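You operate a simulated robot arm through the tools that you are given. There is no shell and no other tool.

The job below is to be done with a simulated two-armed robot. You get a single attempt, and the scene is never put back.

JOB
Put the black sanding block on the top of the big table away on the top of the grey bench. Fetch the purple lint pad and set it on the yellow marks. Take the white dusting brush and leave it on the black board. Take the square tube and leave it on the cream sheet. Take the blue foam block and put it on the top of the packing bench. Fetch the blue bucket and set it on the green leaves print. Take the blue scrub pad and leave it on the grid of the light table. The order is free. Set down upright: blue foam block, blue bucket.

Only the result counts: the job must be done as asked and must still hold three seconds after the hand-in. Knocking over, shifting, dropping, spilling or breaking anything else fails it. Flat cloth is picked up by pressing the open fingertips on it (5 to 10 N) and closing them slowly along it; thin cloth reads only 2 to 8 mm in the jaws.

ROBOT AND FRAMES
Two 7-joint arms with two-finger grippers on one trunk, on a base that moves. Base frame: it is fixed to the floor where the robot stands at the start and does not move with it; the origin is under the middle of the robot, x ahead of it, y to its left, z up; the surface under the hand at the start is at about z = 86. Units: cm, rad, N and s.
The left shoulder is at the start at [2.4, 20.7, 115.7], the right one opposite. With the tool pointing down near the work surface each hand reaches from about 20 to 76 cm from the robot's upright axis, wherever it stands, measured 20 degrees to its own side. Places, roughly: black board (12x8x1 cm) [220, 330, 90]; black sanding block (8x5x4 cm) [50, 20, 90]; blue bucket (17x15x22 cm) [410, 110, 60]; blue foam block (9x4x5 cm) [130, 320, 100]; blue scrub pad (9x6x6 cm) [430, 100, 90]; cream sheet (18x13x1 cm) [240, 330, 90]; green leaves print (24x33x1 cm) [250, -120, 90]; grid of the light table [120, 320, 90]; purple lint pad (10x6x6 cm) [60, 0, 90]; square tube (4x4x10 cm) [240, 310, 90]; top of the grey bench [440, -300, 90]; top of the packing bench [-110, -80, 90]; white dusting brush (8x4x5 cm) [250, 310, 90]; yellow marks (31x22 cm) [188, 114, 86]. Payload 2.2 kg a hand.
The TCP of each hand is the grasp point between the finger pads, 1.9 cm short of the fingertips. In the tool frame z runs along the fingers and y along their closing line. The gripper opens to 11.6 cm; its body begins 7 cm behind the TCP.
Orientation is that of the tool frame in the base frame, as a unit quaternion [w, x, y, z]. With the fingers straight down and closing along the base's y, the tool's x points along the base's -x, its y along +y and its z along -z.

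CONTROLS
- The arms move only by the tool arm_command. It takes "left_rows", "right_rows" or both (then of equal length, played together; a hand with none holds still); each is a list of rows, each a list of 7 numbers: the turn, a rotation vector about the base's x, y, z in rad, then the shift along the base's x, y, z in m, then the gripper command, from -1 (shut) to 1 (fully open), values between in proportion. In form: [[ax, ay, az, tx, ty, tz, jaw], ...]. A call has 1 to 20 rows; each row is the pose to reach, as a shift and turn from the pose commanded when the call began. A row lasts 0.2 s, in which the tool goes at most 5 cm and 0.15 rad; a call with a longer step from one row to the next is refused whole, and so is a gripper value outside its range. Where a pose cannot be reached the arm comes as near as it can. A force on the tool above 40 N (or 10 N above the force at the start of the call, whichever is more), or a blocked arm, ends the call early, and 0.2 s more pass. Each finger travels about 20.35 cm/s and halts on what it meets, pressing with about 25 N; the grip force reading is that of the motor and also rises with nothing between the fingers. The clock runs only during rows and for 0.2 s after the last one: add rows that repeat a pose to give the fingers time. The reply holds the time, the measured pose of the TCP, the force on the tool along the base axes, the opening and the grip force, in the units named above and with some noise, with the torque about the TCP (base axes, N m) and any sound that the robot's microphone picked up.
- Cameras (640 x 400 px; columns grow to the right, rows downward): "scene" is now at [13.2, -0.17, 133.29]; the picture's right is [0.08, -1.00, -0.01], its down [-0.51, -0.04, -0.86] and it looks along [0.86, 0.07, -0.51] (base axes); focal length 265 px, centre (320, 200). "left" rides on the left gripper at [6.9, 1.5, -9.7] in its tool frame; the picture's right is [-0.22, 0.98, 0.00], its down [-0.76, -0.17, -0.63] and it looks along [-0.62, -0.14, 0.77] (tool axes); focal length 251 px, centre (320, 200). "right" rides on the right gripper at [6.9, -1.5, -9.7] in its tool frame; the picture's right is [0.22, 0.98, 0.00], its down [-0.76, 0.17, -0.63] and it looks along [-0.62, 0.14, 0.77] (tool axes); focal length 251 px, centre (320, 200). There is no depth. A picture from a camera that has moved, and an enlarged one, comes with that camera's place and axes in the base frame and with its lens.
- camera(camera): a new picture of that camera. It takes no simulated time.
- move_column(by): moves the trunk up (or, below 0, down) by that many cm; the arms and the scene camera ride with it, the base frame stays. It gives what a move gives, with no picture.
- steer(legs): drives the robot by 1 to 6 legs, each [ahead, left, turn to the left] in cm, cm and rad, along the robot's own axes; the way and the turn of a leg run together, so that a leg with both is an arc; at most 150 cm and 3.142 rad a leg. The arms and the cameras ride along, it lands a little off, and it stops where it bumps. It gives what a move gives.
- head_to(pan, tilt): turns the head with the scene camera to pan (to the left, within 1.396 rad either way) and tilt (down, from -0.506 to 1.204), counted from straight ahead of the robot. It gives what a move gives.
- enlarge(camera, box): a new picture of the part [left, top, right, bottom] of that camera's present view, enlarged. It takes no simulated time.
- hand_in(): hands the job in; it is judged then, once.

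Nothing tells you exact positions but the pictures and the camera data. Unless the task says otherwise, let go and move clear before handing in.

The tools are called after "Emit:" as name(argument=value, ...) on one line, values as JSON. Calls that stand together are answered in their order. arm_command: Moves the arms, as the interface text tells. Its arguments: {"type":"object","properties":{"left_rows":{"type":"array"},"right_rows":{"type":"array"}},"required":[]} The other tools are called the same way: move_column (by) moves the trunk up or down; steer (legs) drives the base; head_to (pan, tilt) turns the head that bears the scene camera; camera (camera) takes a picture; enlarge (camera, box) takes an enlarged picture of a part of a camera's view; hand_in () hands the job in.

At the start:

```text
time_s: 0.0
left_position: [49.66, 32.72, 117.04]
left_ee_rot: [0.0, 0.0, 1.0, 0.003]
left_contact_force: [1.1, 0.1, 0.5]
left_torque: [-0.04, 0.0, -0.03]
left_grip_width: 11.59
left_gripper_force: 0.0
right_position: [46.7, -9.19, 119.6]
right_ee_rot: [0.0, 0.001, 1.0, 0.003]
right_contact_force: [0.4, 0.1, -0.7]
right_torque: [0.02, -0.02, -0.01]
right_grip_width: 11.58
right_gripper_force: 0.2
trunk travel left (down, up): [-30.0, 19.0]
robot x, y, heading: [0.12, -0.05, 0.003]
head pan, tilt (commanded): [0.08, 0.529]
```

scene: 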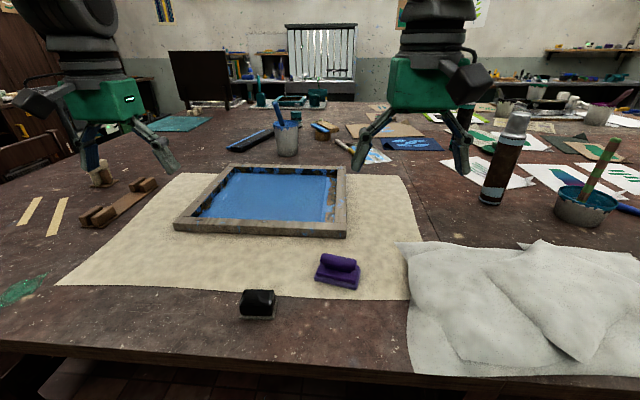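
right: 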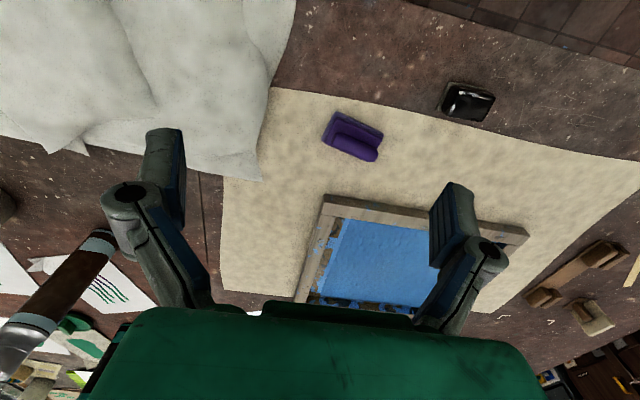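
left: 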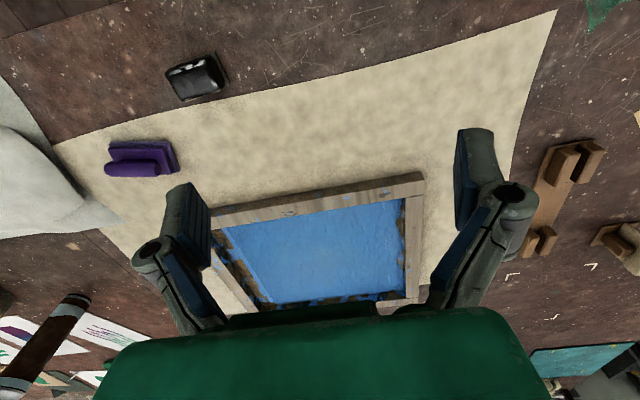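

I see the big table in front of me with the black sanding block near [47, 15] and the purple lint pad near [57, -1]. Before touching anything I'll look around with the head to learn the room layout.

Emit:
head_to(pan=0.0, tilt=0.2)

Emit:
camera(camera="scene")

Emit:
head_to(pan=1.0, tilt=0.25)

Emit:
camera(camera="scene")

Emit:
head_to(pan=-1.0, tilt=0.25)

Emit:
camera(camera="scene")

```text
time_s: 0.8
left_position: [49.29, 32.84, 117.08]
left_ee_rot: [0.001, 0.001, 1.0, 0.002]
left_contact_force: [0.4, -0.2, 0.7]
left_torque: [0.0, -0.04, 0.01]
left_grip_width: 11.6
left_gripper_force: 0.1
right_position: [46.5, -9.04, 119.76]
right_ee_rot: [0.001, 0.001, 1.0, 0.001]
right_contact_force: [0.4, 0.0, -0.6]
right_torque: [0.01, 0.01, -0.01]
right_grip_width: 11.59
right_gripper_force: 0.0
trunk travel left (down, up): [-30.0, 19.0]
robot x, y, heading: [-0.19, -0.13, -0.002]
head pan, tilt (commanded): [0.0, 0.201]
```

```text
taken
camera scene: at [13.49, -0.59, 136.32], right [0.0, -1.0, 0.0], down [-0.2, 0.0, -0.98], along [0.98, 0.0, -0.2], focal length 265 px, centre (320, 200)
```

scene: 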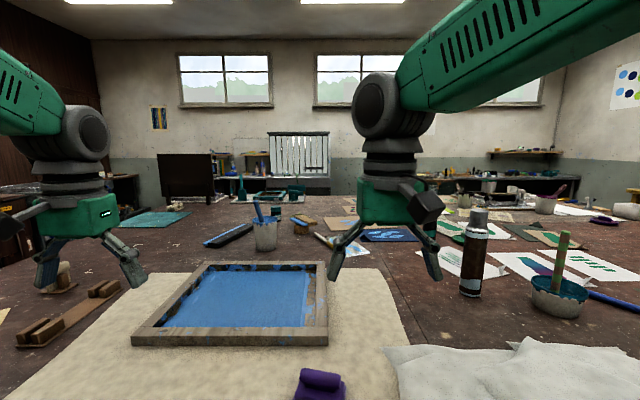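

```text
time_s: 2.1
left_position: [49.32, 33.63, 116.86]
left_ee_rot: [0.0, 0.001, 1.0, 0.0]
left_contact_force: [-0.8, -0.2, 0.1]
left_torque: [-0.03, 0.01, 0.01]
left_grip_width: 11.58
left_gripper_force: 0.1
right_position: [46.39, -8.23, 119.74]
right_ee_rot: [0.001, 0.001, 1.0, 0.0]
right_contact_force: [-0.2, 0.2, -0.5]
right_torque: [-0.05, 0.02, -0.02]
right_grip_width: 11.61
right_gripper_force: 0.1
trunk travel left (down, up): [-30.0, 19.0]
robot x, y, heading: [-0.12, -0.16, 0.0]
head pan, tilt (commanded): [1.0, 0.25]
```

```text
taken
camera scene: at [9.25, 7.99, 135.87], right [0.84, -0.54, 0.0], down [-0.14, -0.21, -0.97], along [0.52, 0.81, -0.25], focal length 265 px, centre (320, 200)
```

scene: 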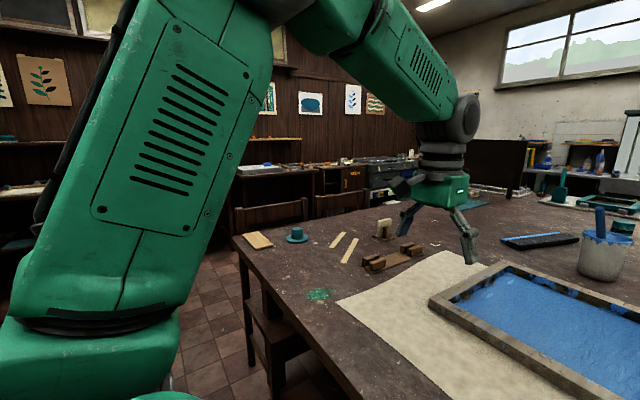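

```text
time_s: 4.0
left_position: [49.37, 33.46, 116.97]
left_ee_rot: [0.001, 0.0, 1.0, 0.0]
left_contact_force: [-0.7, 0.6, -0.6]
left_torque: [-0.02, 0.0, 0.02]
left_grip_width: 11.6
left_gripper_force: 0.1
right_position: [46.4, -8.39, 119.72]
right_ee_rot: [0.001, 0.001, 1.0, 0.0]
right_contact_force: [0.4, 0.3, -0.3]
right_torque: [0.0, -0.01, 0.04]
right_grip_width: 11.59
right_gripper_force: 0.1
trunk travel left (down, up): [-30.0, 19.0]
robot x, y, heading: [0.11, -0.26, -0.002]
head pan, tilt (commanded): [-1.0, 0.25]
```

```text
taken
camera scene: at [9.25, -7.87, 135.89], right [-0.84, -0.54, 0.0], down [-0.14, 0.21, -0.97], along [0.52, -0.82, -0.25], focal length 265 px, centre (320, 200)
```

scene: 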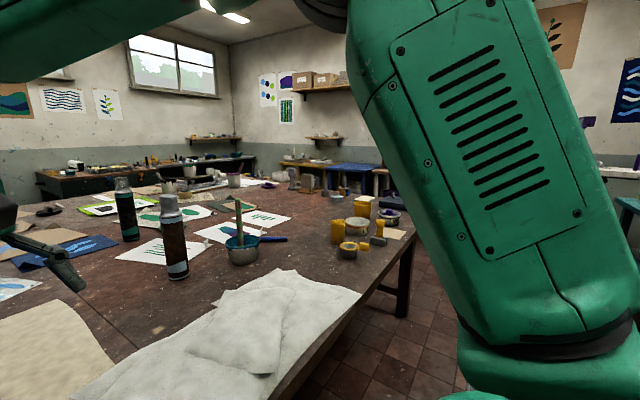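

I have the general room layout: the table's near edge is at x≈37, its left edge at y≈127, and benches stand along the walls. I'll look further sideways and enlarge the distant areas to plan a route.

Emit:
head_to(pan=1.39, tilt=0.3)

Emit:
camera(camera="scene")

Emit:
head_to(pan=-1.39, tilt=0.3)

Emit:
camera(camera="scene")

Emit:
head_to(pan=0.25, tilt=0.2)

Emit:
camera(camera="scene")

Emit:
enlarge(camera="scene", box=[60, 120, 380, 320])

```text
time_s: 6.2
left_position: [49.33, 33.35, 116.84]
left_ee_rot: [0.001, 0.001, 1.0, 0.0]
left_contact_force: [-0.7, -0.7, -0.3]
left_torque: [0.02, 0.0, -0.04]
left_grip_width: 11.57
left_gripper_force: 0.2
right_position: [46.44, -8.44, 119.69]
right_ee_rot: [0.001, 0.001, 1.0, 0.0]
right_contact_force: [-0.7, -0.4, 0.0]
right_torque: [0.03, -0.02, -0.04]
right_grip_width: 11.61
right_gripper_force: 0.0
trunk travel left (down, up): [-30.0, 19.0]
robot x, y, heading: [-0.45, -0.01, -0.003]
head pan, tilt (commanded): [1.389, 0.3]
```

```text
taken
camera scene: at [5.89, 9.19, 135.41], right [0.98, -0.18, 0.0], down [-0.06, -0.29, -0.95], along [0.17, 0.94, -0.3], focal length 265 px, centre (320, 200)
```

scene: 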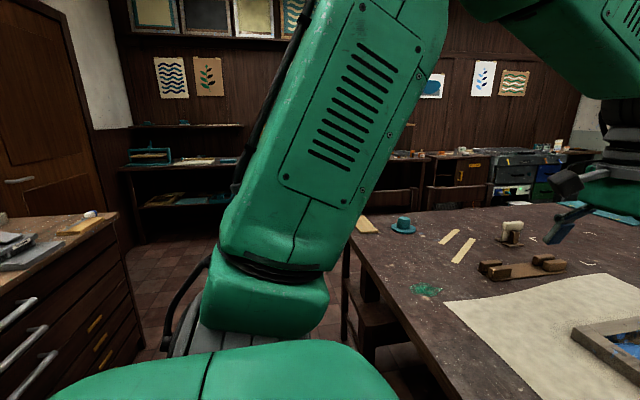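

```text
time_s: 8.7
left_position: [49.29, 33.35, 117.01]
left_ee_rot: [0.001, 0.0, 1.0, 0.0]
left_contact_force: [0.6, 0.0, 0.4]
left_torque: [-0.04, 0.02, -0.01]
left_grip_width: 11.56
left_gripper_force: 0.1
right_position: [46.38, -8.38, 119.74]
right_ee_rot: [0.001, 0.001, 1.0, 0.001]
right_contact_force: [-0.1, 0.0, 0.4]
right_torque: [0.04, -0.02, 0.04]
right_grip_width: 11.6
right_gripper_force: 0.1
trunk travel left (down, up): [-30.0, 19.0]
robot x, y, heading: [0.21, -0.25, -0.005]
head pan, tilt (commanded): [-1.389, 0.3]
```

```text
taken
camera scene: at [5.89, -9.19, 135.43], right [-0.98, -0.18, 0.0], down [-0.06, 0.29, -0.96], along [0.17, -0.94, -0.3], focal length 265 px, centre (320, 200)
```

scene: 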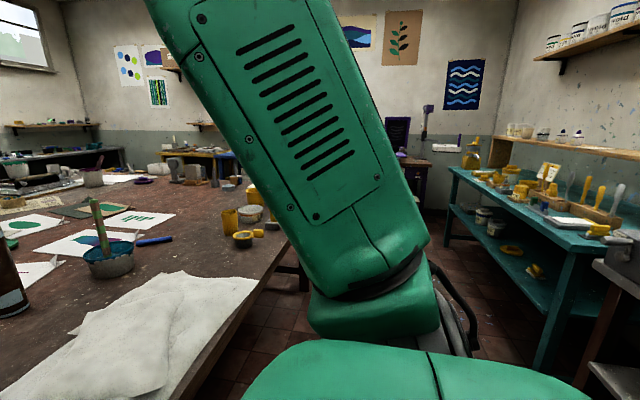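

```text
time_s: 10.3
left_position: [49.26, 33.52, 116.86]
left_ee_rot: [0.001, -0.001, 1.0, 0.0]
left_contact_force: [0.3, -0.7, -0.4]
left_torque: [0.01, -0.04, 0.02]
left_grip_width: 11.58
left_gripper_force: 0.2
right_position: [46.39, -8.54, 119.81]
right_ee_rot: [0.001, 0.0, 1.0, 0.0]
right_contact_force: [0.4, 0.0, 0.6]
right_torque: [0.01, 0.02, -0.02]
right_grip_width: 11.6
right_gripper_force: 0.1
trunk travel left (down, up): [-30.0, 19.0]
robot x, y, heading: [0.05, 0.06, -0.001]
head pan, tilt (commanded): [0.25, 0.201]
```

```text
taken
camera scene: at [13.24, 2.3, 136.32], right [0.25, -0.97, 0.0], down [-0.2, -0.05, -0.98], along [0.95, 0.24, -0.2], focal length 265 px, centre (320, 200)
```

scene: 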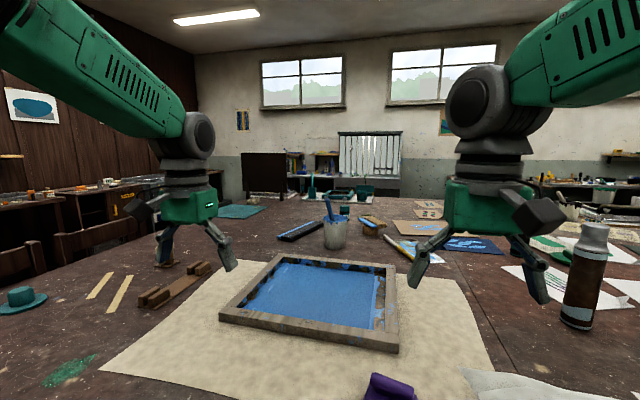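

```text
2.00 times, centred on (220, 220) of scene
camera zoom: at [13.24, 2.3, 136.32], right [0.25, -0.97, 0.0], down [-0.2, -0.05, -0.98], along [0.95, 0.24, -0.2], focal length 531 px, centre (520, 160)
```

zoom: 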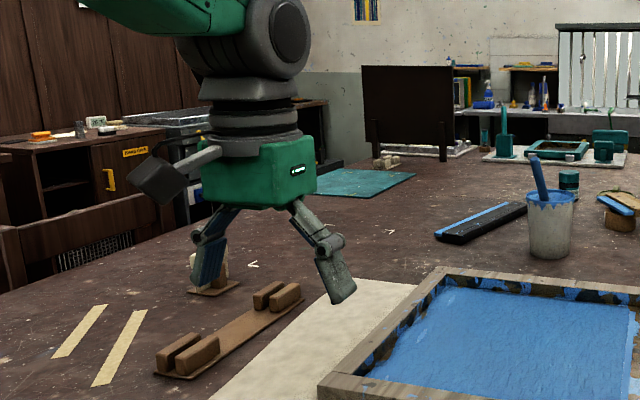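

The teal mat area matches the yellow marks' rough place, and there are chairs along the table's left side to steer around. Next I'll look closely at the sanding block and lint pad before picking both up.

Emit:
head_to(pan=0.1, tilt=0.85)

Emit:
camera(camera="scene")

Emit:
enlarge(camera="scene", box=[220, 120, 420, 245])

Emit:
enlarge(camera="left", box=[80, 30, 280, 155])

Emit:
enlarge(camera="right", box=[310, 60, 510, 185])

```text
time_s: 11.4
left_position: [49.35, 33.45, 116.81]
left_ee_rot: [0.0, 0.001, 1.0, 0.0]
left_contact_force: [0.0, -0.1, -0.1]
left_torque: [0.01, 0.0, 0.0]
left_grip_width: 11.62
left_gripper_force: 0.0
right_position: [46.35, -8.34, 119.8]
right_ee_rot: [0.001, 0.002, 1.0, 0.0]
right_contact_force: [-0.5, -0.2, -0.4]
right_torque: [0.0, -0.01, -0.01]
right_grip_width: 11.59
right_gripper_force: 0.0
trunk travel left (down, up): [-30.0, 19.0]
robot x, y, heading: [-0.33, -0.45, 0.0]
head pan, tilt (commanded): [0.099, 0.85]
```

```text
taken
camera scene: at [11.97, 0.77, 130.57], right [0.1, -1.0, 0.0], down [-0.75, -0.08, -0.66], along [0.65, 0.06, -0.75], focal length 265 px, centre (320, 200)
```

scene: 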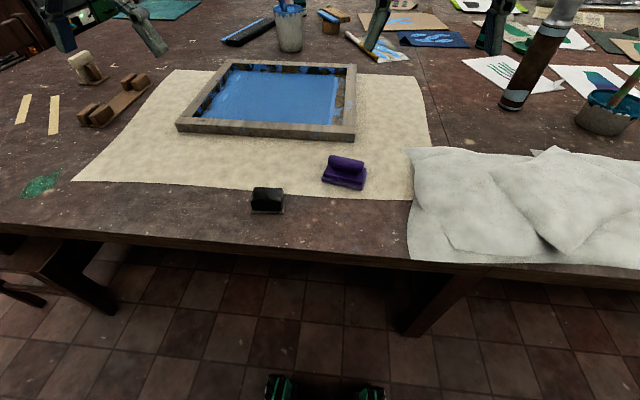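

```text
3.20 times, centred on (320, 182) of scene
camera zoom: at [11.97, 0.77, 130.57], right [0.1, -1.0, 0.0], down [-0.75, -0.08, -0.66], along [0.65, 0.06, -0.75], focal length 849 px, centre (320, 256)
```

zoom: 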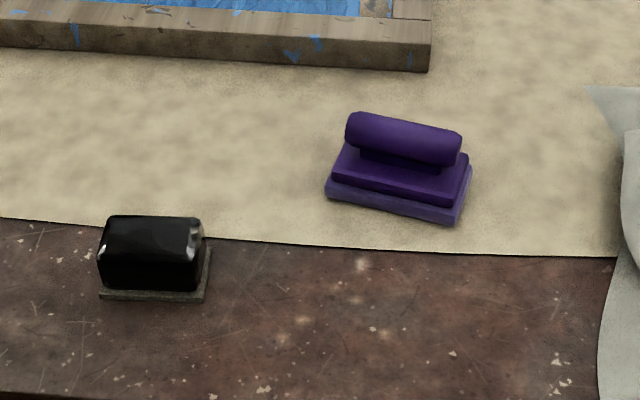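

```text
3.20 times, centred on (180, 92) of left
camera zoom: at [42.41, 34.98, 126.45], right [0.22, 0.98, 0.0], down [0.76, -0.17, 0.63], along [0.62, -0.14, -0.77], focal length 805 px, centre (768, 544)
```

zoom: 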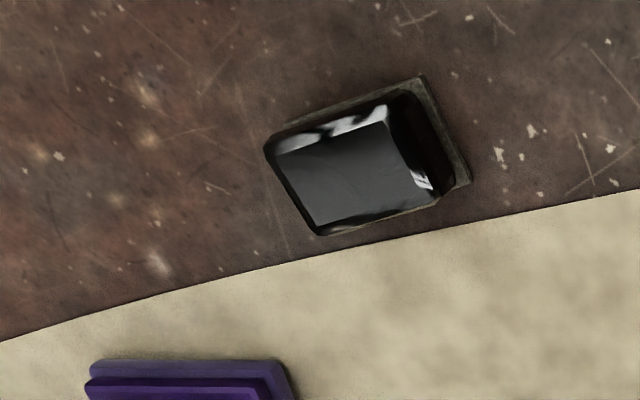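

```text
3.20 times, centred on (410, 122) of right
camera zoom: at [39.5, -9.91, 129.39], right [-0.21, 0.98, 0.0], down [0.76, 0.17, 0.63], along [0.62, 0.13, -0.77], focal length 805 px, centre (32, 448)
```

zoom: 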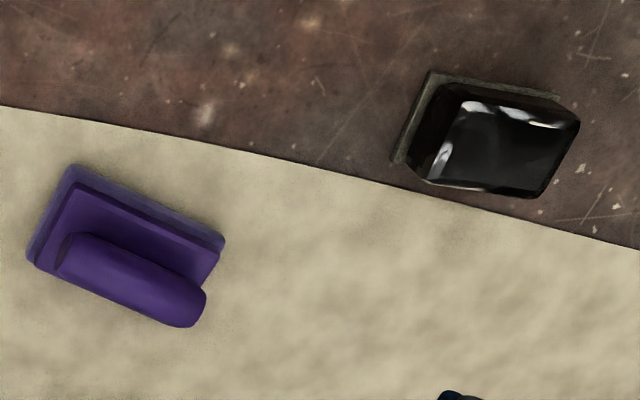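

The sanding block is at about [48.0, 15.2], long side nearly along y, and the lint pad is at about [58.6, -1.0], with its handle on top. I'll move both hands above them, turned so that the jaws close across their short sides.

Emit:
arm_command(left_rows=[[0, 0, -0.136, -0.0012, -0.0166, -0.0135, 1], [0, 0, -0.271, -0.0025, -0.0332, -0.0269, 1], [0, 0, -0.407, -0.0037, -0.0498, -0.0404, 1], [0, 0, -0.543, -0.0049, -0.0664, -0.0538, 1], [0, 0, -0.679, -0.0061, -0.083, -0.0673, 1], [0, 0, -0.814, -0.0074, -0.0995, -0.0807, 1], [0, 0, -0.95, -0.0086, -0.1161, -0.0942, 1], [0, 0, -1.086, -0.0098, -0.1327, -0.1076, 1], [0, 0, -1.222, -0.011, -0.1493, -0.1211, 1], [0, 0, -1.357, -0.0123, -0.1659, -0.1345, 1], [0, 0, -1.493, -0.0135, -0.1825, -0.148, 1], [0, 0, -1.493, -0.0135, -0.1825, -0.148, 1]], right_rows=[[0, 0, 0.125, 0.0111, 0.0067, -0.0144, 1], [0, 0, 0.251, 0.0222, 0.0134, -0.0287, 1], [0, 0, 0.376, 0.0333, 0.02, -0.0431, 1], [0, 0, 0.502, 0.0444, 0.0267, -0.0575, 1], [0, 0, 0.627, 0.0555, 0.0334, -0.0718, 1], [0, 0, 0.753, 0.0665, 0.0401, -0.0862, 1], [0, 0, 0.878, 0.0776, 0.0468, -0.1005, 1], [0, 0, 1.004, 0.0887, 0.0535, -0.1149, 1], [0, 0, 1.129, 0.0998, 0.0601, -0.1293, 1], [0, 0, 1.255, 0.1109, 0.0668, -0.1436, 1], [0, 0, 1.38, 0.122, 0.0735, -0.158, 1], [0, 0, 1.38, 0.122, 0.0735, -0.158, 1]])

Emit:
camera(camera="scene")

Emit:
camera(camera="left")

Emit:
camera(camera="right")

```text
time_s: 14.0
left_position: [47.94, 15.07, 102.25]
left_ee_rot: [0.002, 0.68, 0.733, -0.001]
left_contact_force: [-0.2, -1.0, 0.2]
left_torque: [0.02, -0.03, 0.01]
left_grip_width: 11.58
left_gripper_force: 0.1
right_position: [58.43, -0.93, 103.94]
right_ee_rot: [0.0, -0.636, 0.771, 0.0]
right_contact_force: [-0.4, 0.3, 0.8]
right_torque: [-0.01, -0.04, 0.01]
right_grip_width: 11.57
right_gripper_force: 0.0
trunk travel left (down, up): [-30.0, 19.0]
robot x, y, heading: [0.21, -0.07, 0.0]
head pan, tilt (commanded): [0.099, 0.85]
```

```text
taken
camera scene: at [12.04, 0.72, 130.56], right [0.1, -1.0, 0.0], down [-0.75, -0.07, -0.66], along [0.65, 0.06, -0.75], focal length 265 px, centre (320, 200)
```

scene: 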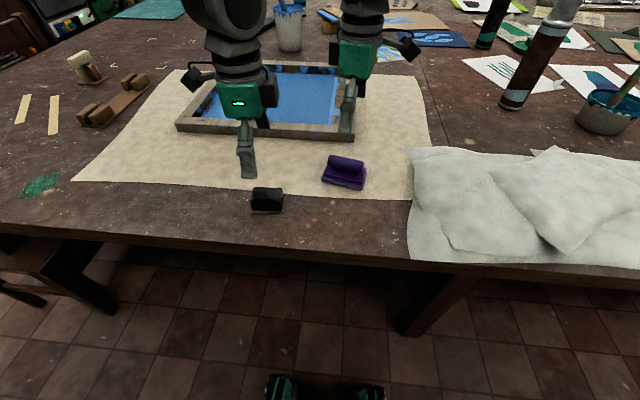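

```text
taken
camera left: at [48.9, 22.2, 111.68], right [0.99, -0.14, 0.0], down [-0.11, -0.76, 0.64], along [-0.09, -0.63, -0.77], focal length 251 px, centre (320, 200)
```

left: 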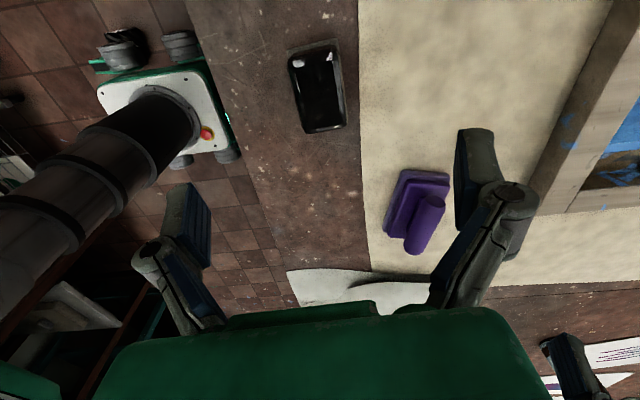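

```text
taken
camera right: at [58.75, -8.03, 113.6], right [-1.0, -0.03, 0.0], down [-0.02, 0.77, 0.63], along [-0.02, 0.63, -0.77], focal length 251 px, centre (320, 200)
```

right: 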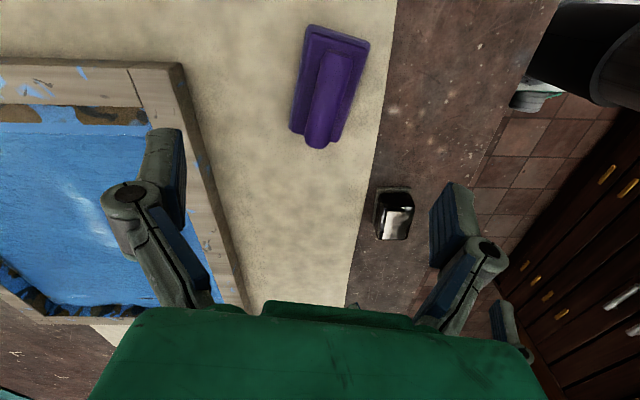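

Both hands are centred over their items within about half a centimetre. I'll lower both, close, then check the grip.

Emit:
arm_command(left_rows=[[0, 0, 0, 0, 0.003, -0.03, 1], [0, 0, 0, 0, 0.003, -0.06, 1], [0, 0, 0, 0, 0.003, -0.09, 1], [0, 0, 0, 0, 0.003, -0.115, 1], [0, 0, 0, 0, 0.003, -0.128, 1], [0, 0, 0, 0, 0.003, -0.135, 1], [0, 0, 0, 0, 0.003, -0.135, 1]], right_rows=[[0, 0, 0, -0.005, 0, -0.03, 1], [0, 0, 0, -0.005, 0, -0.06, 1], [0, 0, 0, -0.005, 0, -0.09, 1], [0, 0, 0, -0.005, 0, -0.115, 1], [0, 0, 0, -0.005, 0, -0.128, 1], [0, 0, 0, -0.005, 0, -0.132, 1], [0, 0, 0, -0.005, 0, -0.132, 1]])

Emit:
camera(camera="scene")

Emit:
enlarge(camera="scene", box=[220, 120, 420, 245])

```text
time_s: 15.6
left_position: [47.96, 15.32, 88.47]
left_ee_rot: [0.002, 0.679, 0.734, -0.001]
left_contact_force: [-0.2, 0.5, 0.0]
left_torque: [-0.02, -0.01, 0.0]
left_grip_width: 11.61
left_gripper_force: 0.0
right_position: [58.06, -1.02, 90.81]
right_ee_rot: [0.0, -0.636, 0.772, 0.002]
right_contact_force: [0.3, -0.3, -0.2]
right_torque: [0.05, 0.01, -0.03]
right_grip_width: 11.59
right_gripper_force: 0.0
trunk travel left (down, up): [-30.0, 19.0]
robot x, y, heading: [-0.19, -0.28, 0.002]
head pan, tilt (commanded): [0.099, 0.85]
```

```text
taken
camera scene: at [12.12, 0.74, 130.55], right [0.1, -1.0, 0.0], down [-0.75, -0.08, -0.66], along [0.65, 0.06, -0.75], focal length 265 px, centre (320, 200)
```

scene: 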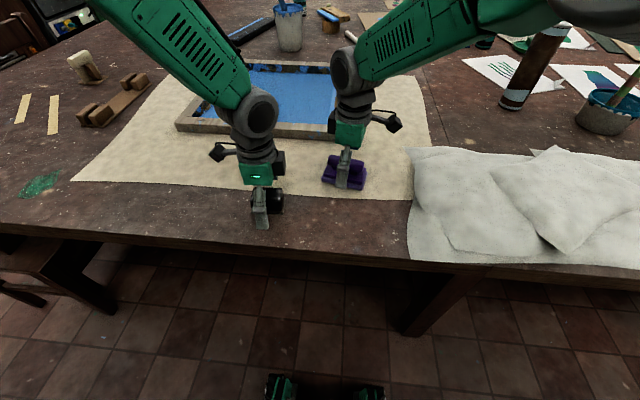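

```text
3.20 times, centred on (320, 182) of scene
camera zoom: at [12.12, 0.74, 130.55], right [0.1, -1.0, 0.0], down [-0.75, -0.08, -0.66], along [0.65, 0.06, -0.75], focal length 849 px, centre (320, 256)
```

zoom: 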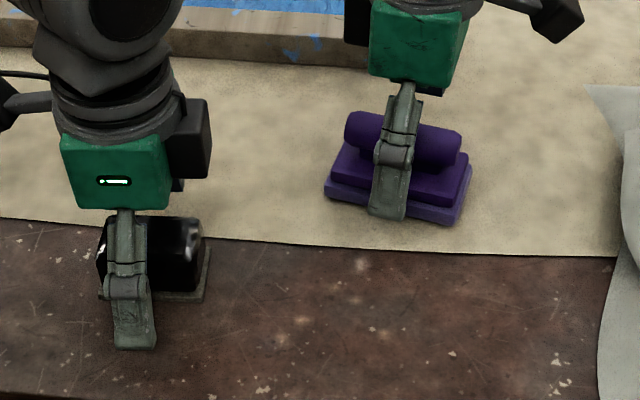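

Both open jaws straddle their items correctly. Closing both now.

Emit:
arm_command(left_rows=[[0, 0, 0, 0, 0, 0, 0.4], [0, 0, 0, 0, 0, 0, 0], [0, 0, 0, 0, 0, 0, -0.5], [0, 0, 0, 0, 0, 0, -1], [0, 0, 0, 0, 0, 0, -1]], right_rows=[[0, 0, 0, 0, 0, 0, 0.4], [0, 0, 0, 0, 0, 0, 0], [0, 0, 0, 0, 0, 0, -0.5], [0, 0, 0, 0, 0, 0, -1], [0, 0, 0, 0, 0, 0, -1]])

Emit:
enlarge(camera="scene", box=[220, 120, 420, 245])

```text
time_s: 16.8
left_position: [47.94, 15.34, 88.58]
left_ee_rot: [0.001, 0.679, 0.734, 0.0]
left_contact_force: [-0.2, -0.7, -0.3]
left_torque: [-0.01, 0.03, -0.01]
left_grip_width: 4.61
left_gripper_force: 24.7
right_position: [58.11, -1.05, 90.87]
right_ee_rot: [0.001, -0.636, 0.772, 0.001]
right_contact_force: [1.0, 0.1, 13.5]
right_torque: [0.0, -0.07, -0.12]
right_grip_width: 2.67
right_gripper_force: 25.0
trunk travel left (down, up): [-30.0, 19.0]
robot x, y, heading: [-0.22, -0.28, 0.001]
head pan, tilt (commanded): [0.099, 0.85]
```

```text
3.20 times, centred on (320, 182) of scene
camera zoom: at [11.98, 0.76, 130.57], right [0.1, -1.0, 0.0], down [-0.75, -0.08, -0.66], along [0.65, 0.06, -0.75], focal length 849 px, centre (320, 256)
```

zoom: 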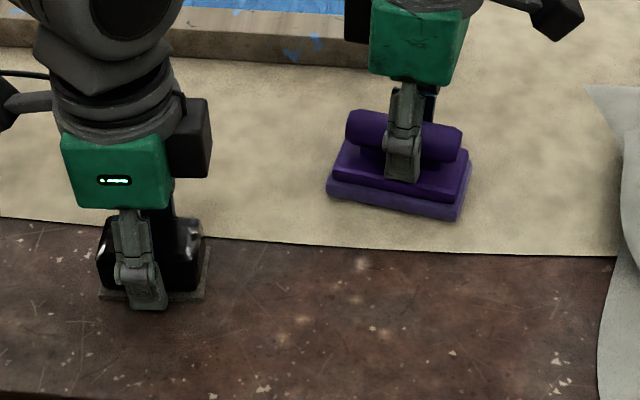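

Both items are gripped (4.6 cm and 2.7 cm openings). I'll lift both well clear of the table.

Emit:
arm_command(left_rows=[[0, 0, 0, 0, 0, 0.02, -1], [0, 0, 0, 0, 0, 0.05, -1], [0, 0, 0, 0, 0, 0.08, -1], [0, 0, 0, 0, 0, 0.12, -1], [0, 0, 0, 0, 0, 0.16, -1], [0, 0, 0, 0, 0, 0.2, -1], [0, 0, 0, 0, 0, 0.24, -1], [0, 0, 0, 0, 0, 0.24, -1]], right_rows=[[0, 0, 0, 0, 0, 0.02, -1], [0, 0, 0, 0, 0, 0.05, -1], [0, 0, 0, 0, 0, 0.08, -1], [0, 0, 0, 0, 0, 0.12, -1], [0, 0, 0, 0, 0, 0.16, -1], [0, 0, 0, 0, 0, 0.2, -1], [0, 0, 0, 0, 0, 0.24, -1], [0, 0, 0, 0, 0, 0.24, -1]])

Emit:
camera(camera="scene")

Emit:
camera(camera="left")

Emit:
camera(camera="right")

```text
time_s: 18.6
left_position: [48.11, 15.41, 112.63]
left_ee_rot: [0.001, 0.679, 0.734, -0.002]
left_contact_force: [0.0, 0.0, -1.0]
left_torque: [-0.03, 0.02, 0.0]
left_grip_width: 4.59
left_gripper_force: 25.5
right_position: [58.26, -1.09, 114.44]
right_ee_rot: [0.0, -0.636, 0.771, 0.002]
right_contact_force: [0.6, -1.2, -0.6]
right_torque: [-0.04, 0.0, -0.01]
right_grip_width: 2.68
right_gripper_force: 25.3
trunk travel left (down, up): [-30.0, 19.0]
robot x, y, heading: [0.21, -0.5, 0.002]
head pan, tilt (commanded): [0.099, 0.85]
```

```text
taken
camera scene: at [12.21, 0.77, 130.52], right [0.1, -1.0, 0.0], down [-0.75, -0.08, -0.66], along [0.65, 0.06, -0.76], focal length 265 px, centre (320, 200)
```

scene: 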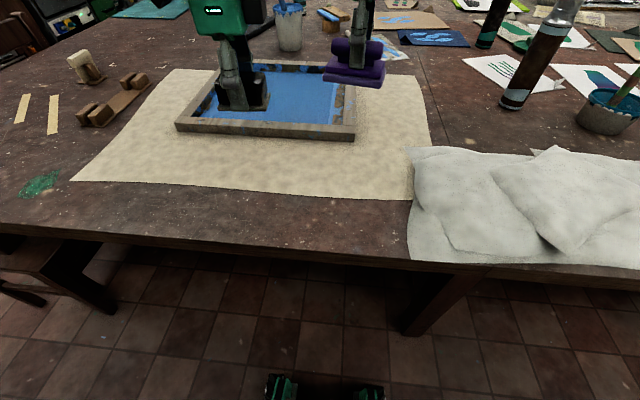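

```text
taken
camera left: at [49.0, 22.49, 122.06], right [0.99, -0.14, 0.0], down [-0.11, -0.76, 0.64], along [-0.09, -0.63, -0.77], focal length 251 px, centre (320, 200)
```

left: 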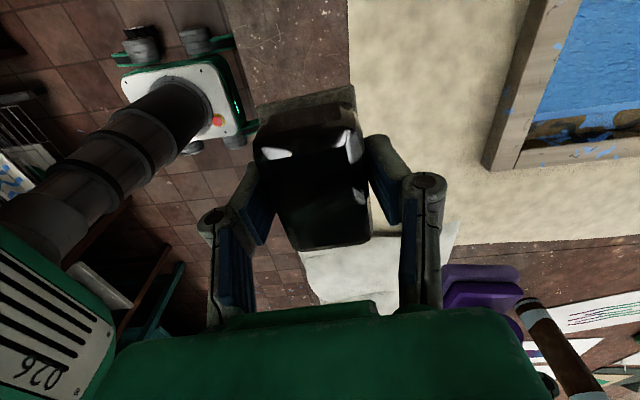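

```text
taken
camera right: at [58.52, -8.13, 124.06], right [-1.0, -0.02, 0.0], down [-0.02, 0.77, 0.63], along [-0.02, 0.63, -0.77], focal length 251 px, centre (320, 200)
```

right: 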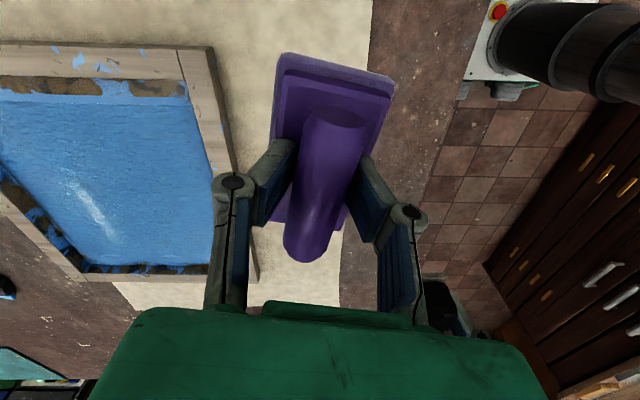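

Both items are held securely and nothing else moved. I'll tuck the arms in closer for driving, then strafe left along the near side of the table toward the left aisle.

Emit:
arm_command(left_rows=[[0, 0, 0, -0.025, 0.02, 0, -1], [0, 0, 0, -0.05, 0.04, 0, -1], [0, 0, 0, -0.075, 0.06, 0, -1], [0, 0, 0, -0.1, 0.08, 0, -1], [0, 0, 0, -0.125, 0.1, 0, -1], [0, 0, 0, -0.14, 0.11, 0, -1], [0, 0, 0, -0.15, 0.12, 0, -1], [0, 0, 0, -0.15, 0.12, 0, -1]], right_rows=[[0, 0, 0, -0.035, -0.035, 0, -1], [0, 0, 0, -0.07, -0.07, 0, -1], [0, 0, 0, -0.105, -0.105, 0, -1], [0, 0, 0, -0.14, -0.14, 0, -1], [0, 0, 0, -0.175, -0.175, 0, -1], [0, 0, 0, -0.21, -0.21, 0, -1], [0, 0, 0, -0.24, -0.24, 0, -1], [0, 0, 0, -0.24, -0.24, 0, -1]])

Emit:
head_to(pan=1.2, tilt=0.45)

Emit:
camera(camera="scene")

```text
time_s: 20.4
left_position: [33.06, 26.94, 112.73]
left_ee_rot: [0.0, 0.68, 0.733, 0.001]
left_contact_force: [0.6, -0.2, -1.2]
left_torque: [0.03, 0.0, -0.03]
left_grip_width: 4.63
left_gripper_force: 25.3
right_position: [33.95, -25.58, 114.61]
right_ee_rot: [0.001, -0.636, 0.772, 0.004]
right_contact_force: [0.2, -0.7, -1.1]
right_torque: [0.02, -0.03, -0.01]
right_grip_width: 2.66
right_gripper_force: 25.5
trunk travel left (down, up): [-30.0, 19.0]
robot x, y, heading: [-0.08, -0.38, -0.001]
head pan, tilt (commanded): [0.099, 0.85]
```

```text
time_s: 21.7
left_position: [32.97, 27.9, 112.58]
left_ee_rot: [0.001, 0.679, 0.734, -0.002]
left_contact_force: [0.5, -0.5, -2.2]
left_torque: [0.0, -0.01, 0.0]
left_grip_width: 4.61
left_gripper_force: 25.4
right_position: [33.88, -24.81, 114.81]
right_ee_rot: [-0.001, -0.636, 0.771, 0.0]
right_contact_force: [-0.3, 1.5, -0.6]
right_torque: [0.01, 0.02, -0.01]
right_grip_width: 2.65
right_gripper_force: 25.1
trunk travel left (down, up): [-30.0, 19.0]
robot x, y, heading: [0.13, -0.07, 0.001]
head pan, tilt (commanded): [1.201, 0.45]
```

```text
taken
camera scene: at [7.39, 8.77, 134.0], right [0.93, -0.36, 0.0], down [-0.16, -0.41, -0.9], along [0.33, 0.84, -0.44], focal length 265 px, centre (320, 200)
```

scene: 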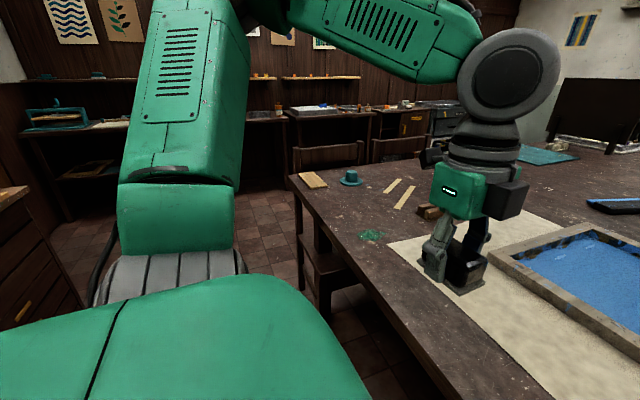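

The path at x≈0 along the near side looks clear as far as the left aisle. I'll strafe left to about y=215.

Emit:
steer(legs=[[-5, 110, 0], [0, 105, 0]])

Emit:
head_to(pan=0.0, tilt=0.35)

Emit:
camera(camera="scene")

Emit:
head_to(pan=0.8, tilt=0.35)

Emit:
camera(camera="scene")

Emit:
head_to(pan=-0.7, tilt=0.35)

Emit:
camera(camera="scene")

```text
time_s: 32.3
left_position: [26.97, 241.32, 112.82]
left_ee_rot: [-0.001, 0.676, 0.737, 0.0]
left_contact_force: [0.1, 0.2, -0.8]
left_torque: [-0.01, 0.04, -0.02]
left_grip_width: 4.6
left_gripper_force: 24.8
right_position: [28.53, 188.83, 114.64]
right_ee_rot: [0.001, -0.64, 0.768, 0.002]
right_contact_force: [0.0, -0.5, -1.4]
right_torque: [-0.01, 0.0, -0.01]
right_grip_width: 2.62
right_gripper_force: 25.1
trunk travel left (down, up): [-30.0, 19.0]
robot x, y, heading: [-5.6, 213.51, 0.012]
head pan, tilt (commanded): [1.201, 0.45]
```

```text
time_s: 33.7
left_position: [26.72, 242.59, 112.62]
left_ee_rot: [0.003, 0.675, 0.738, -0.004]
left_contact_force: [0.1, -0.1, -0.6]
left_torque: [-0.06, -0.01, 0.0]
left_grip_width: 4.57
left_gripper_force: 24.8
right_position: [28.32, 190.16, 114.84]
right_ee_rot: [0.0, -0.642, 0.767, -0.001]
right_contact_force: [-0.4, 0.2, -0.8]
right_torque: [-0.05, 0.06, 0.03]
right_grip_width: 2.65
right_gripper_force: 25.1
trunk travel left (down, up): [-30.0, 19.0]
robot x, y, heading: [-5.84, 214.2, 0.014]
head pan, tilt (commanded): [0.0, 0.351]
```

```text
taken
camera scene: at [7.62, 215.1, 134.93], right [0.01, -1.0, 0.01], down [-0.35, -0.01, -0.94], along [0.94, 0.01, -0.35], focal length 265 px, centre (320, 200)
```

scene: 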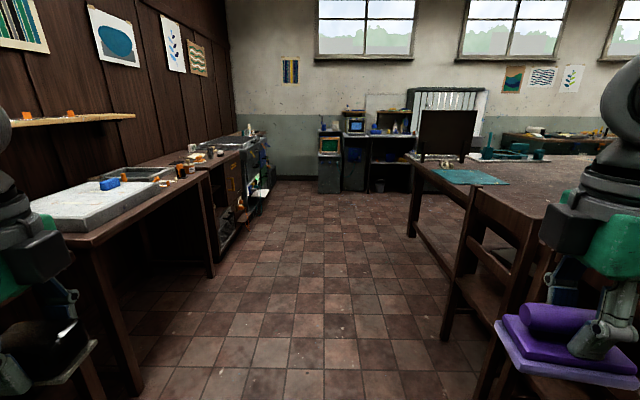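

```text
time_s: 34.8
left_position: [26.62, 242.35, 112.58]
left_ee_rot: [0.002, 0.675, 0.737, -0.003]
left_contact_force: [-1.1, 0.7, -0.4]
left_torque: [-0.08, 0.05, 0.03]
left_grip_width: 4.57
left_gripper_force: 24.5
right_position: [28.26, 189.95, 114.74]
right_ee_rot: [0.001, -0.642, 0.767, 0.0]
right_contact_force: [-0.6, 0.4, -0.7]
right_torque: [-0.03, -0.05, 0.04]
right_grip_width: 2.67
right_gripper_force: 24.9
trunk travel left (down, up): [-30.0, 19.0]
robot x, y, heading: [-5.71, 213.86, 0.018]
head pan, tilt (commanded): [0.799, 0.351]
```

```text
taken
camera scene: at [4.71, 224.3, 134.69], right [0.73, -0.69, 0.02], down [-0.24, -0.28, -0.93], along [0.65, 0.67, -0.36], focal length 265 px, centre (320, 200)
```

scene: 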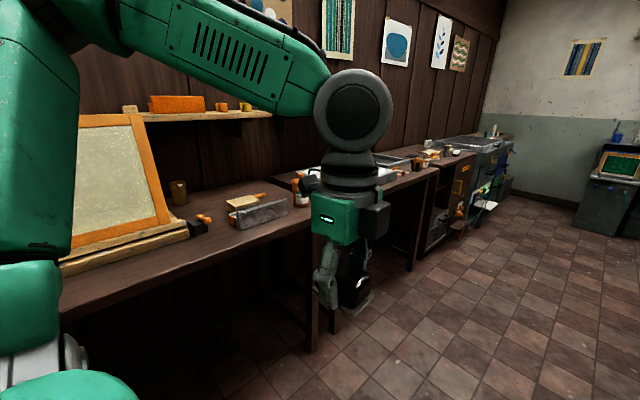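

```text
time_s: 36.4
left_position: [26.58, 244.51, 112.26]
left_ee_rot: [0.008, 0.674, 0.738, -0.009]
left_contact_force: [0.5, -0.3, -1.7]
left_torque: [0.03, -0.01, 0.04]
left_grip_width: 4.58
left_gripper_force: 25.4
right_position: [28.35, 192.16, 115.31]
right_ee_rot: [-0.005, -0.642, 0.767, -0.006]
right_contact_force: [1.0, 0.0, -0.3]
right_torque: [-0.05, 0.01, 0.03]
right_grip_width: 2.67
right_gripper_force: 24.8
trunk travel left (down, up): [-30.0, 19.0]
robot x, y, heading: [-5.82, 214.34, 0.011]
head pan, tilt (commanded): [-0.7, 0.351]
```

```text
taken
camera scene: at [5.47, 212.54, 135.06], right [-0.63, -0.77, 0.02], down [-0.27, 0.19, -0.94], along [0.73, -0.61, -0.33], focal length 265 px, centre (320, 200)
```

scene: 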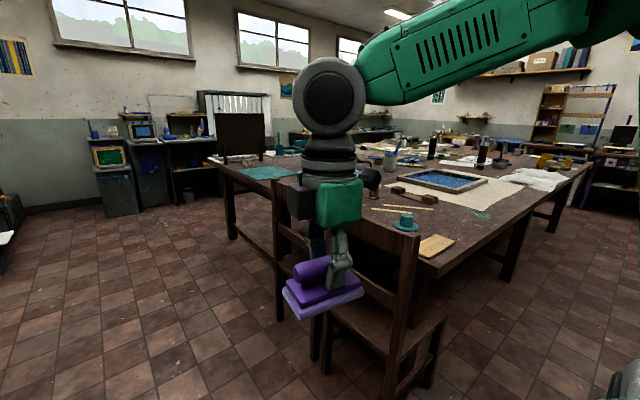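

The left aisle floor is clear, and I can see the light table with the blue foam block ahead on the left. Let me enlarge the teal mat, the left benches and the far end.

Emit:
head_to(pan=-0.3, tilt=0.3)

Emit:
camera(camera="scene")

Emit:
enlarge(camera="scene", box=[220, 100, 480, 262])

Emit:
head_to(pan=0.3, tilt=0.35)

Emit:
enlarge(camera="scene", box=[80, 60, 400, 260])

```text
time_s: 37.3
left_position: [26.53, 245.04, 112.08]
left_ee_rot: [0.009, 0.674, 0.739, -0.009]
left_contact_force: [0.1, -0.3, -0.5]
left_torque: [-0.01, -0.01, -0.03]
left_grip_width: 4.55
left_gripper_force: 25.5
right_position: [28.29, 192.49, 115.25]
right_ee_rot: [-0.006, -0.642, 0.767, -0.007]
right_contact_force: [-0.7, 1.8, 0.0]
right_torque: [-0.01, 0.04, -0.01]
right_grip_width: 2.68
right_gripper_force: 24.9
trunk travel left (down, up): [-30.0, 19.0]
robot x, y, heading: [-5.86, 214.83, 0.014]
head pan, tilt (commanded): [-0.3, 0.3]
```

```text
taken
camera scene: at [7.21, 216.16, 135.43], right [-0.28, -0.96, 0.03], down [-0.28, 0.05, -0.96], along [0.92, -0.28, -0.29], focal length 265 px, centre (320, 200)
```

scene: 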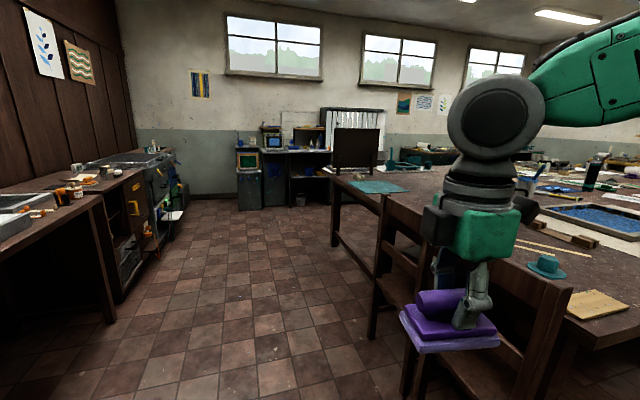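

```text
2.46 times, centred on (350, 181) of scene
camera zoom: at [7.21, 216.16, 135.43], right [-0.28, -0.96, 0.03], down [-0.28, 0.05, -0.96], along [0.92, -0.28, -0.29], focal length 653 px, centre (246, 247)
```

zoom: 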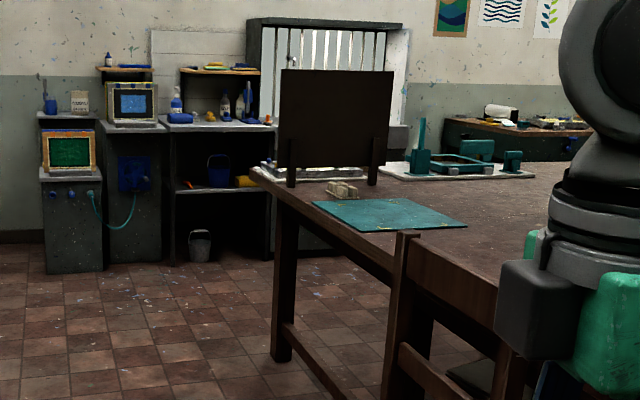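

```text
time_s: 38.3
left_position: [26.7, 243.58, 112.22]
left_ee_rot: [0.005, 0.675, 0.738, -0.008]
left_contact_force: [0.5, 0.2, -2.3]
left_torque: [-0.06, 0.05, 0.02]
left_grip_width: 4.59
left_gripper_force: 25.3
right_position: [28.33, 191.16, 114.94]
right_ee_rot: [-0.003, -0.64, 0.768, -0.004]
right_contact_force: [-1.0, 0.1, -1.4]
right_torque: [-0.06, -0.02, 0.01]
right_grip_width: 2.65
right_gripper_force: 24.9
trunk travel left (down, up): [-30.0, 19.0]
robot x, y, heading: [-5.7, 214.57, 0.01]
head pan, tilt (commanded): [0.3, 0.351]
```

```text
2.00 times, centred on (240, 160) of scene
camera zoom: at [7.19, 222.15, 134.65], right [0.31, -0.95, 0.03], down [-0.33, -0.14, -0.93], along [0.89, 0.27, -0.36], focal length 531 px, centre (480, 280)
```

zoom: 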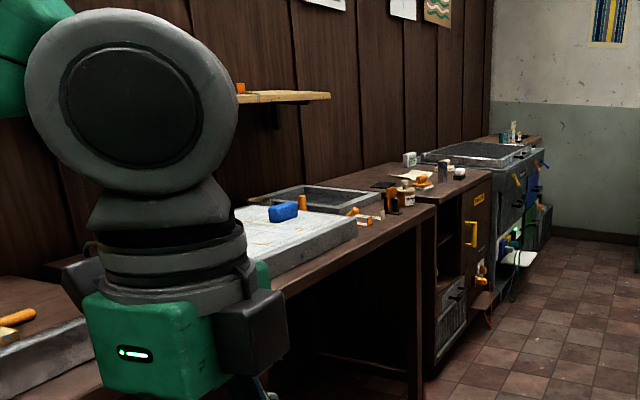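

The teal mat carries the small yellow marks, near [187, 114]; the blue bucket is on the lower shelf of the far bench. I'll drive down the left aisle to x≈185, turn right to face the table and look at the mat.

Emit:
steer(legs=[[95, 0, 0], [96, 0, 0]])

Emit:
steer(legs=[[0, 0, -1.58]])

Emit:
head_to(pan=0.0, tilt=0.5)

Emit:
camera(camera="scene")

```text
time_s: 47.9
left_position: [217.44, 241.06, 113.02]
left_ee_rot: [-0.006, 0.68, 0.733, 0.007]
left_contact_force: [0.1, -0.1, -1.9]
left_torque: [0.01, 0.0, 0.03]
left_grip_width: 4.59
left_gripper_force: 25.2
right_position: [218.45, 188.69, 114.34]
right_ee_rot: [0.007, -0.637, 0.771, 0.011]
right_contact_force: [-1.3, -0.8, -0.5]
right_torque: [0.05, -0.04, -0.05]
right_grip_width: 2.66
right_gripper_force: 24.7
trunk travel left (down, up): [-30.0, 19.0]
robot x, y, heading: [184.39, 215.3, 0.0]
head pan, tilt (commanded): [0.3, 0.351]
```

```text
time_s: 52.0
left_position: [209.95, 183.76, 113.29]
left_ee_rot: [0.003, 0.999, 0.045, 0.009]
left_contact_force: [-0.3, -1.0, -0.6]
left_torque: [0.01, -0.01, -0.02]
left_grip_width: 4.58
left_gripper_force: 25.0
right_position: [157.74, 181.78, 114.75]
right_ee_rot: [0.014, 0.086, 0.996, 0.0]
right_contact_force: [-0.7, 0.8, -0.6]
right_torque: [-0.05, -0.07, -0.03]
right_grip_width: 2.65
right_gripper_force: 24.9
trunk travel left (down, up): [-30.0, 19.0]
robot x, y, heading: [183.65, 214.74, -1.55]
head pan, tilt (commanded): [0.3, 0.351]
```

```text
time_s: 52.8
left_position: [210.67, 183.59, 112.96]
left_ee_rot: [0.0, 0.999, 0.044, 0.005]
left_contact_force: [0.0, 0.0, -1.0]
left_torque: [-0.02, -0.02, 0.02]
left_grip_width: 4.6
left_gripper_force: 25.3
right_position: [158.52, 181.63, 114.21]
right_ee_rot: [0.009, 0.087, 0.996, 0.008]
right_contact_force: [0.0, 0.3, -1.0]
right_torque: [-0.01, 0.03, 0.01]
right_grip_width: 2.64
right_gripper_force: 24.5
trunk travel left (down, up): [-30.0, 19.0]
robot x, y, heading: [184.11, 215.29, -1.551]
head pan, tilt (commanded): [0.0, 0.499]
```

```text
taken
camera scene: at [186.12, 201.95, 133.52], right [-1.0, -0.02, 0.02], down [-0.03, 0.48, -0.88], along [0.01, -0.88, -0.48], focal length 265 px, centre (320, 200)
```

scene: 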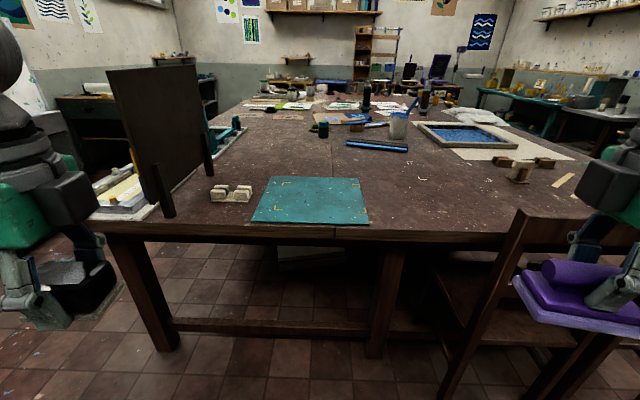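

The mat with its yellow marks lies straight ahead at the table edge. I'll enlarge it to locate the marks exactly.

Emit:
enlarge(camera="scene", box=[235, 160, 395, 260])

```text
4.00 times, centred on (315, 210) of scene
camera zoom: at [186.12, 201.95, 133.52], right [-1.0, -0.02, 0.02], down [-0.03, 0.48, -0.88], along [0.01, -0.88, -0.48], focal length 1061 px, centre (340, 160)
```

zoom: 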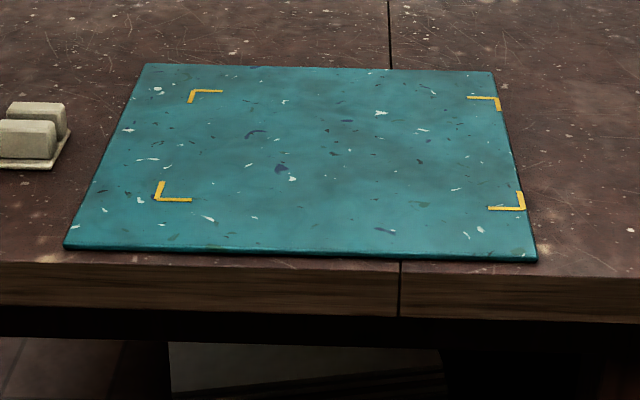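

The marks frame spans roughly x 171–203, y 101–123, centred at [187, 112.4]. I'll bring the right hand inward away from the chair, then roll forward to the table.

Emit:
arm_command(right_rows=[[0, 0, 0, 0.03, 0, 0, -1], [0, 0, 0, 0.06, 0, 0, -1], [0, 0, 0, 0.09, 0, 0, -1], [0, 0, 0, 0.12, 0, 0, -1], [0, 0, 0, 0.14, 0, 0, -1], [0, 0, 0, 0.14, 0, 0, -1]])

Emit:
steer(legs=[[43, 0, -0.02]])

Emit:
camera(camera="scene")

Emit:
camera(camera="right")

```text
time_s: 54.4
left_position: [218.02, 183.83, 111.57]
left_ee_rot: [0.002, 0.999, 0.047, -0.024]
left_contact_force: [2.3, 0.8, -0.3]
left_torque: [-0.05, 0.21, 0.03]
left_grip_width: 4.61
left_gripper_force: 24.9
right_position: [180.34, 182.13, 115.27]
right_ee_rot: [-0.019, 0.082, 0.996, -0.005]
right_contact_force: [3.9, -1.8, -1.6]
right_torque: [0.06, 0.25, 0.0]
right_grip_width: 2.65
right_gripper_force: 24.8
trunk travel left (down, up): [-30.0, 19.0]
robot x, y, heading: [185.19, 215.14, -1.548]
head pan, tilt (commanded): [0.0, 0.499]
stopped in row 6 (right hand): the arm was blocked; the commanded pose is now the measured one
```

```text
time_s: 57.1
left_position: [219.69, 140.16, 111.38]
left_ee_rot: [0.001, 0.999, 0.041, -0.026]
left_contact_force: [2.5, 1.0, 0.4]
left_torque: [-0.09, 0.25, 0.0]
left_grip_width: 4.6
left_gripper_force: 25.6
right_position: [181.87, 138.76, 115.49]
right_ee_rot: [-0.021, 0.088, 0.996, -0.005]
right_contact_force: [2.8, 0.2, -1.0]
right_torque: [0.04, 0.24, 0.04]
right_grip_width: 2.66
right_gripper_force: 25.7
trunk travel left (down, up): [-30.0, 19.0]
robot x, y, heading: [185.99, 172.1, -1.56]
head pan, tilt (commanded): [0.0, 0.499]
```

```text
taken
camera scene: at [191.7, 158.74, 133.47], right [-1.0, -0.01, 0.04], down [-0.04, 0.48, -0.88], along [-0.01, -0.88, -0.48], focal length 265 px, centre (320, 200)
```

scene: 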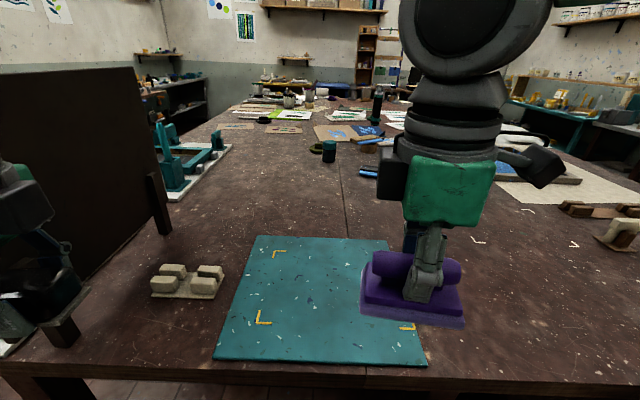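

```text
taken
camera right: at [175.21, 138.64, 125.36], right [-0.04, 1.0, -0.01], down [0.8, 0.04, 0.6], along [0.6, 0.02, -0.8], focal length 251 px, centre (320, 200)
```

right: 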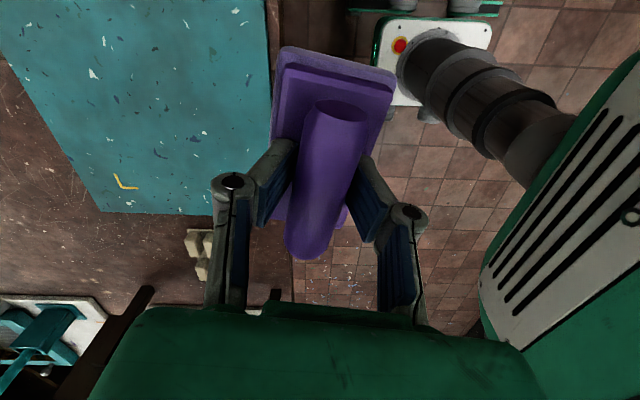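

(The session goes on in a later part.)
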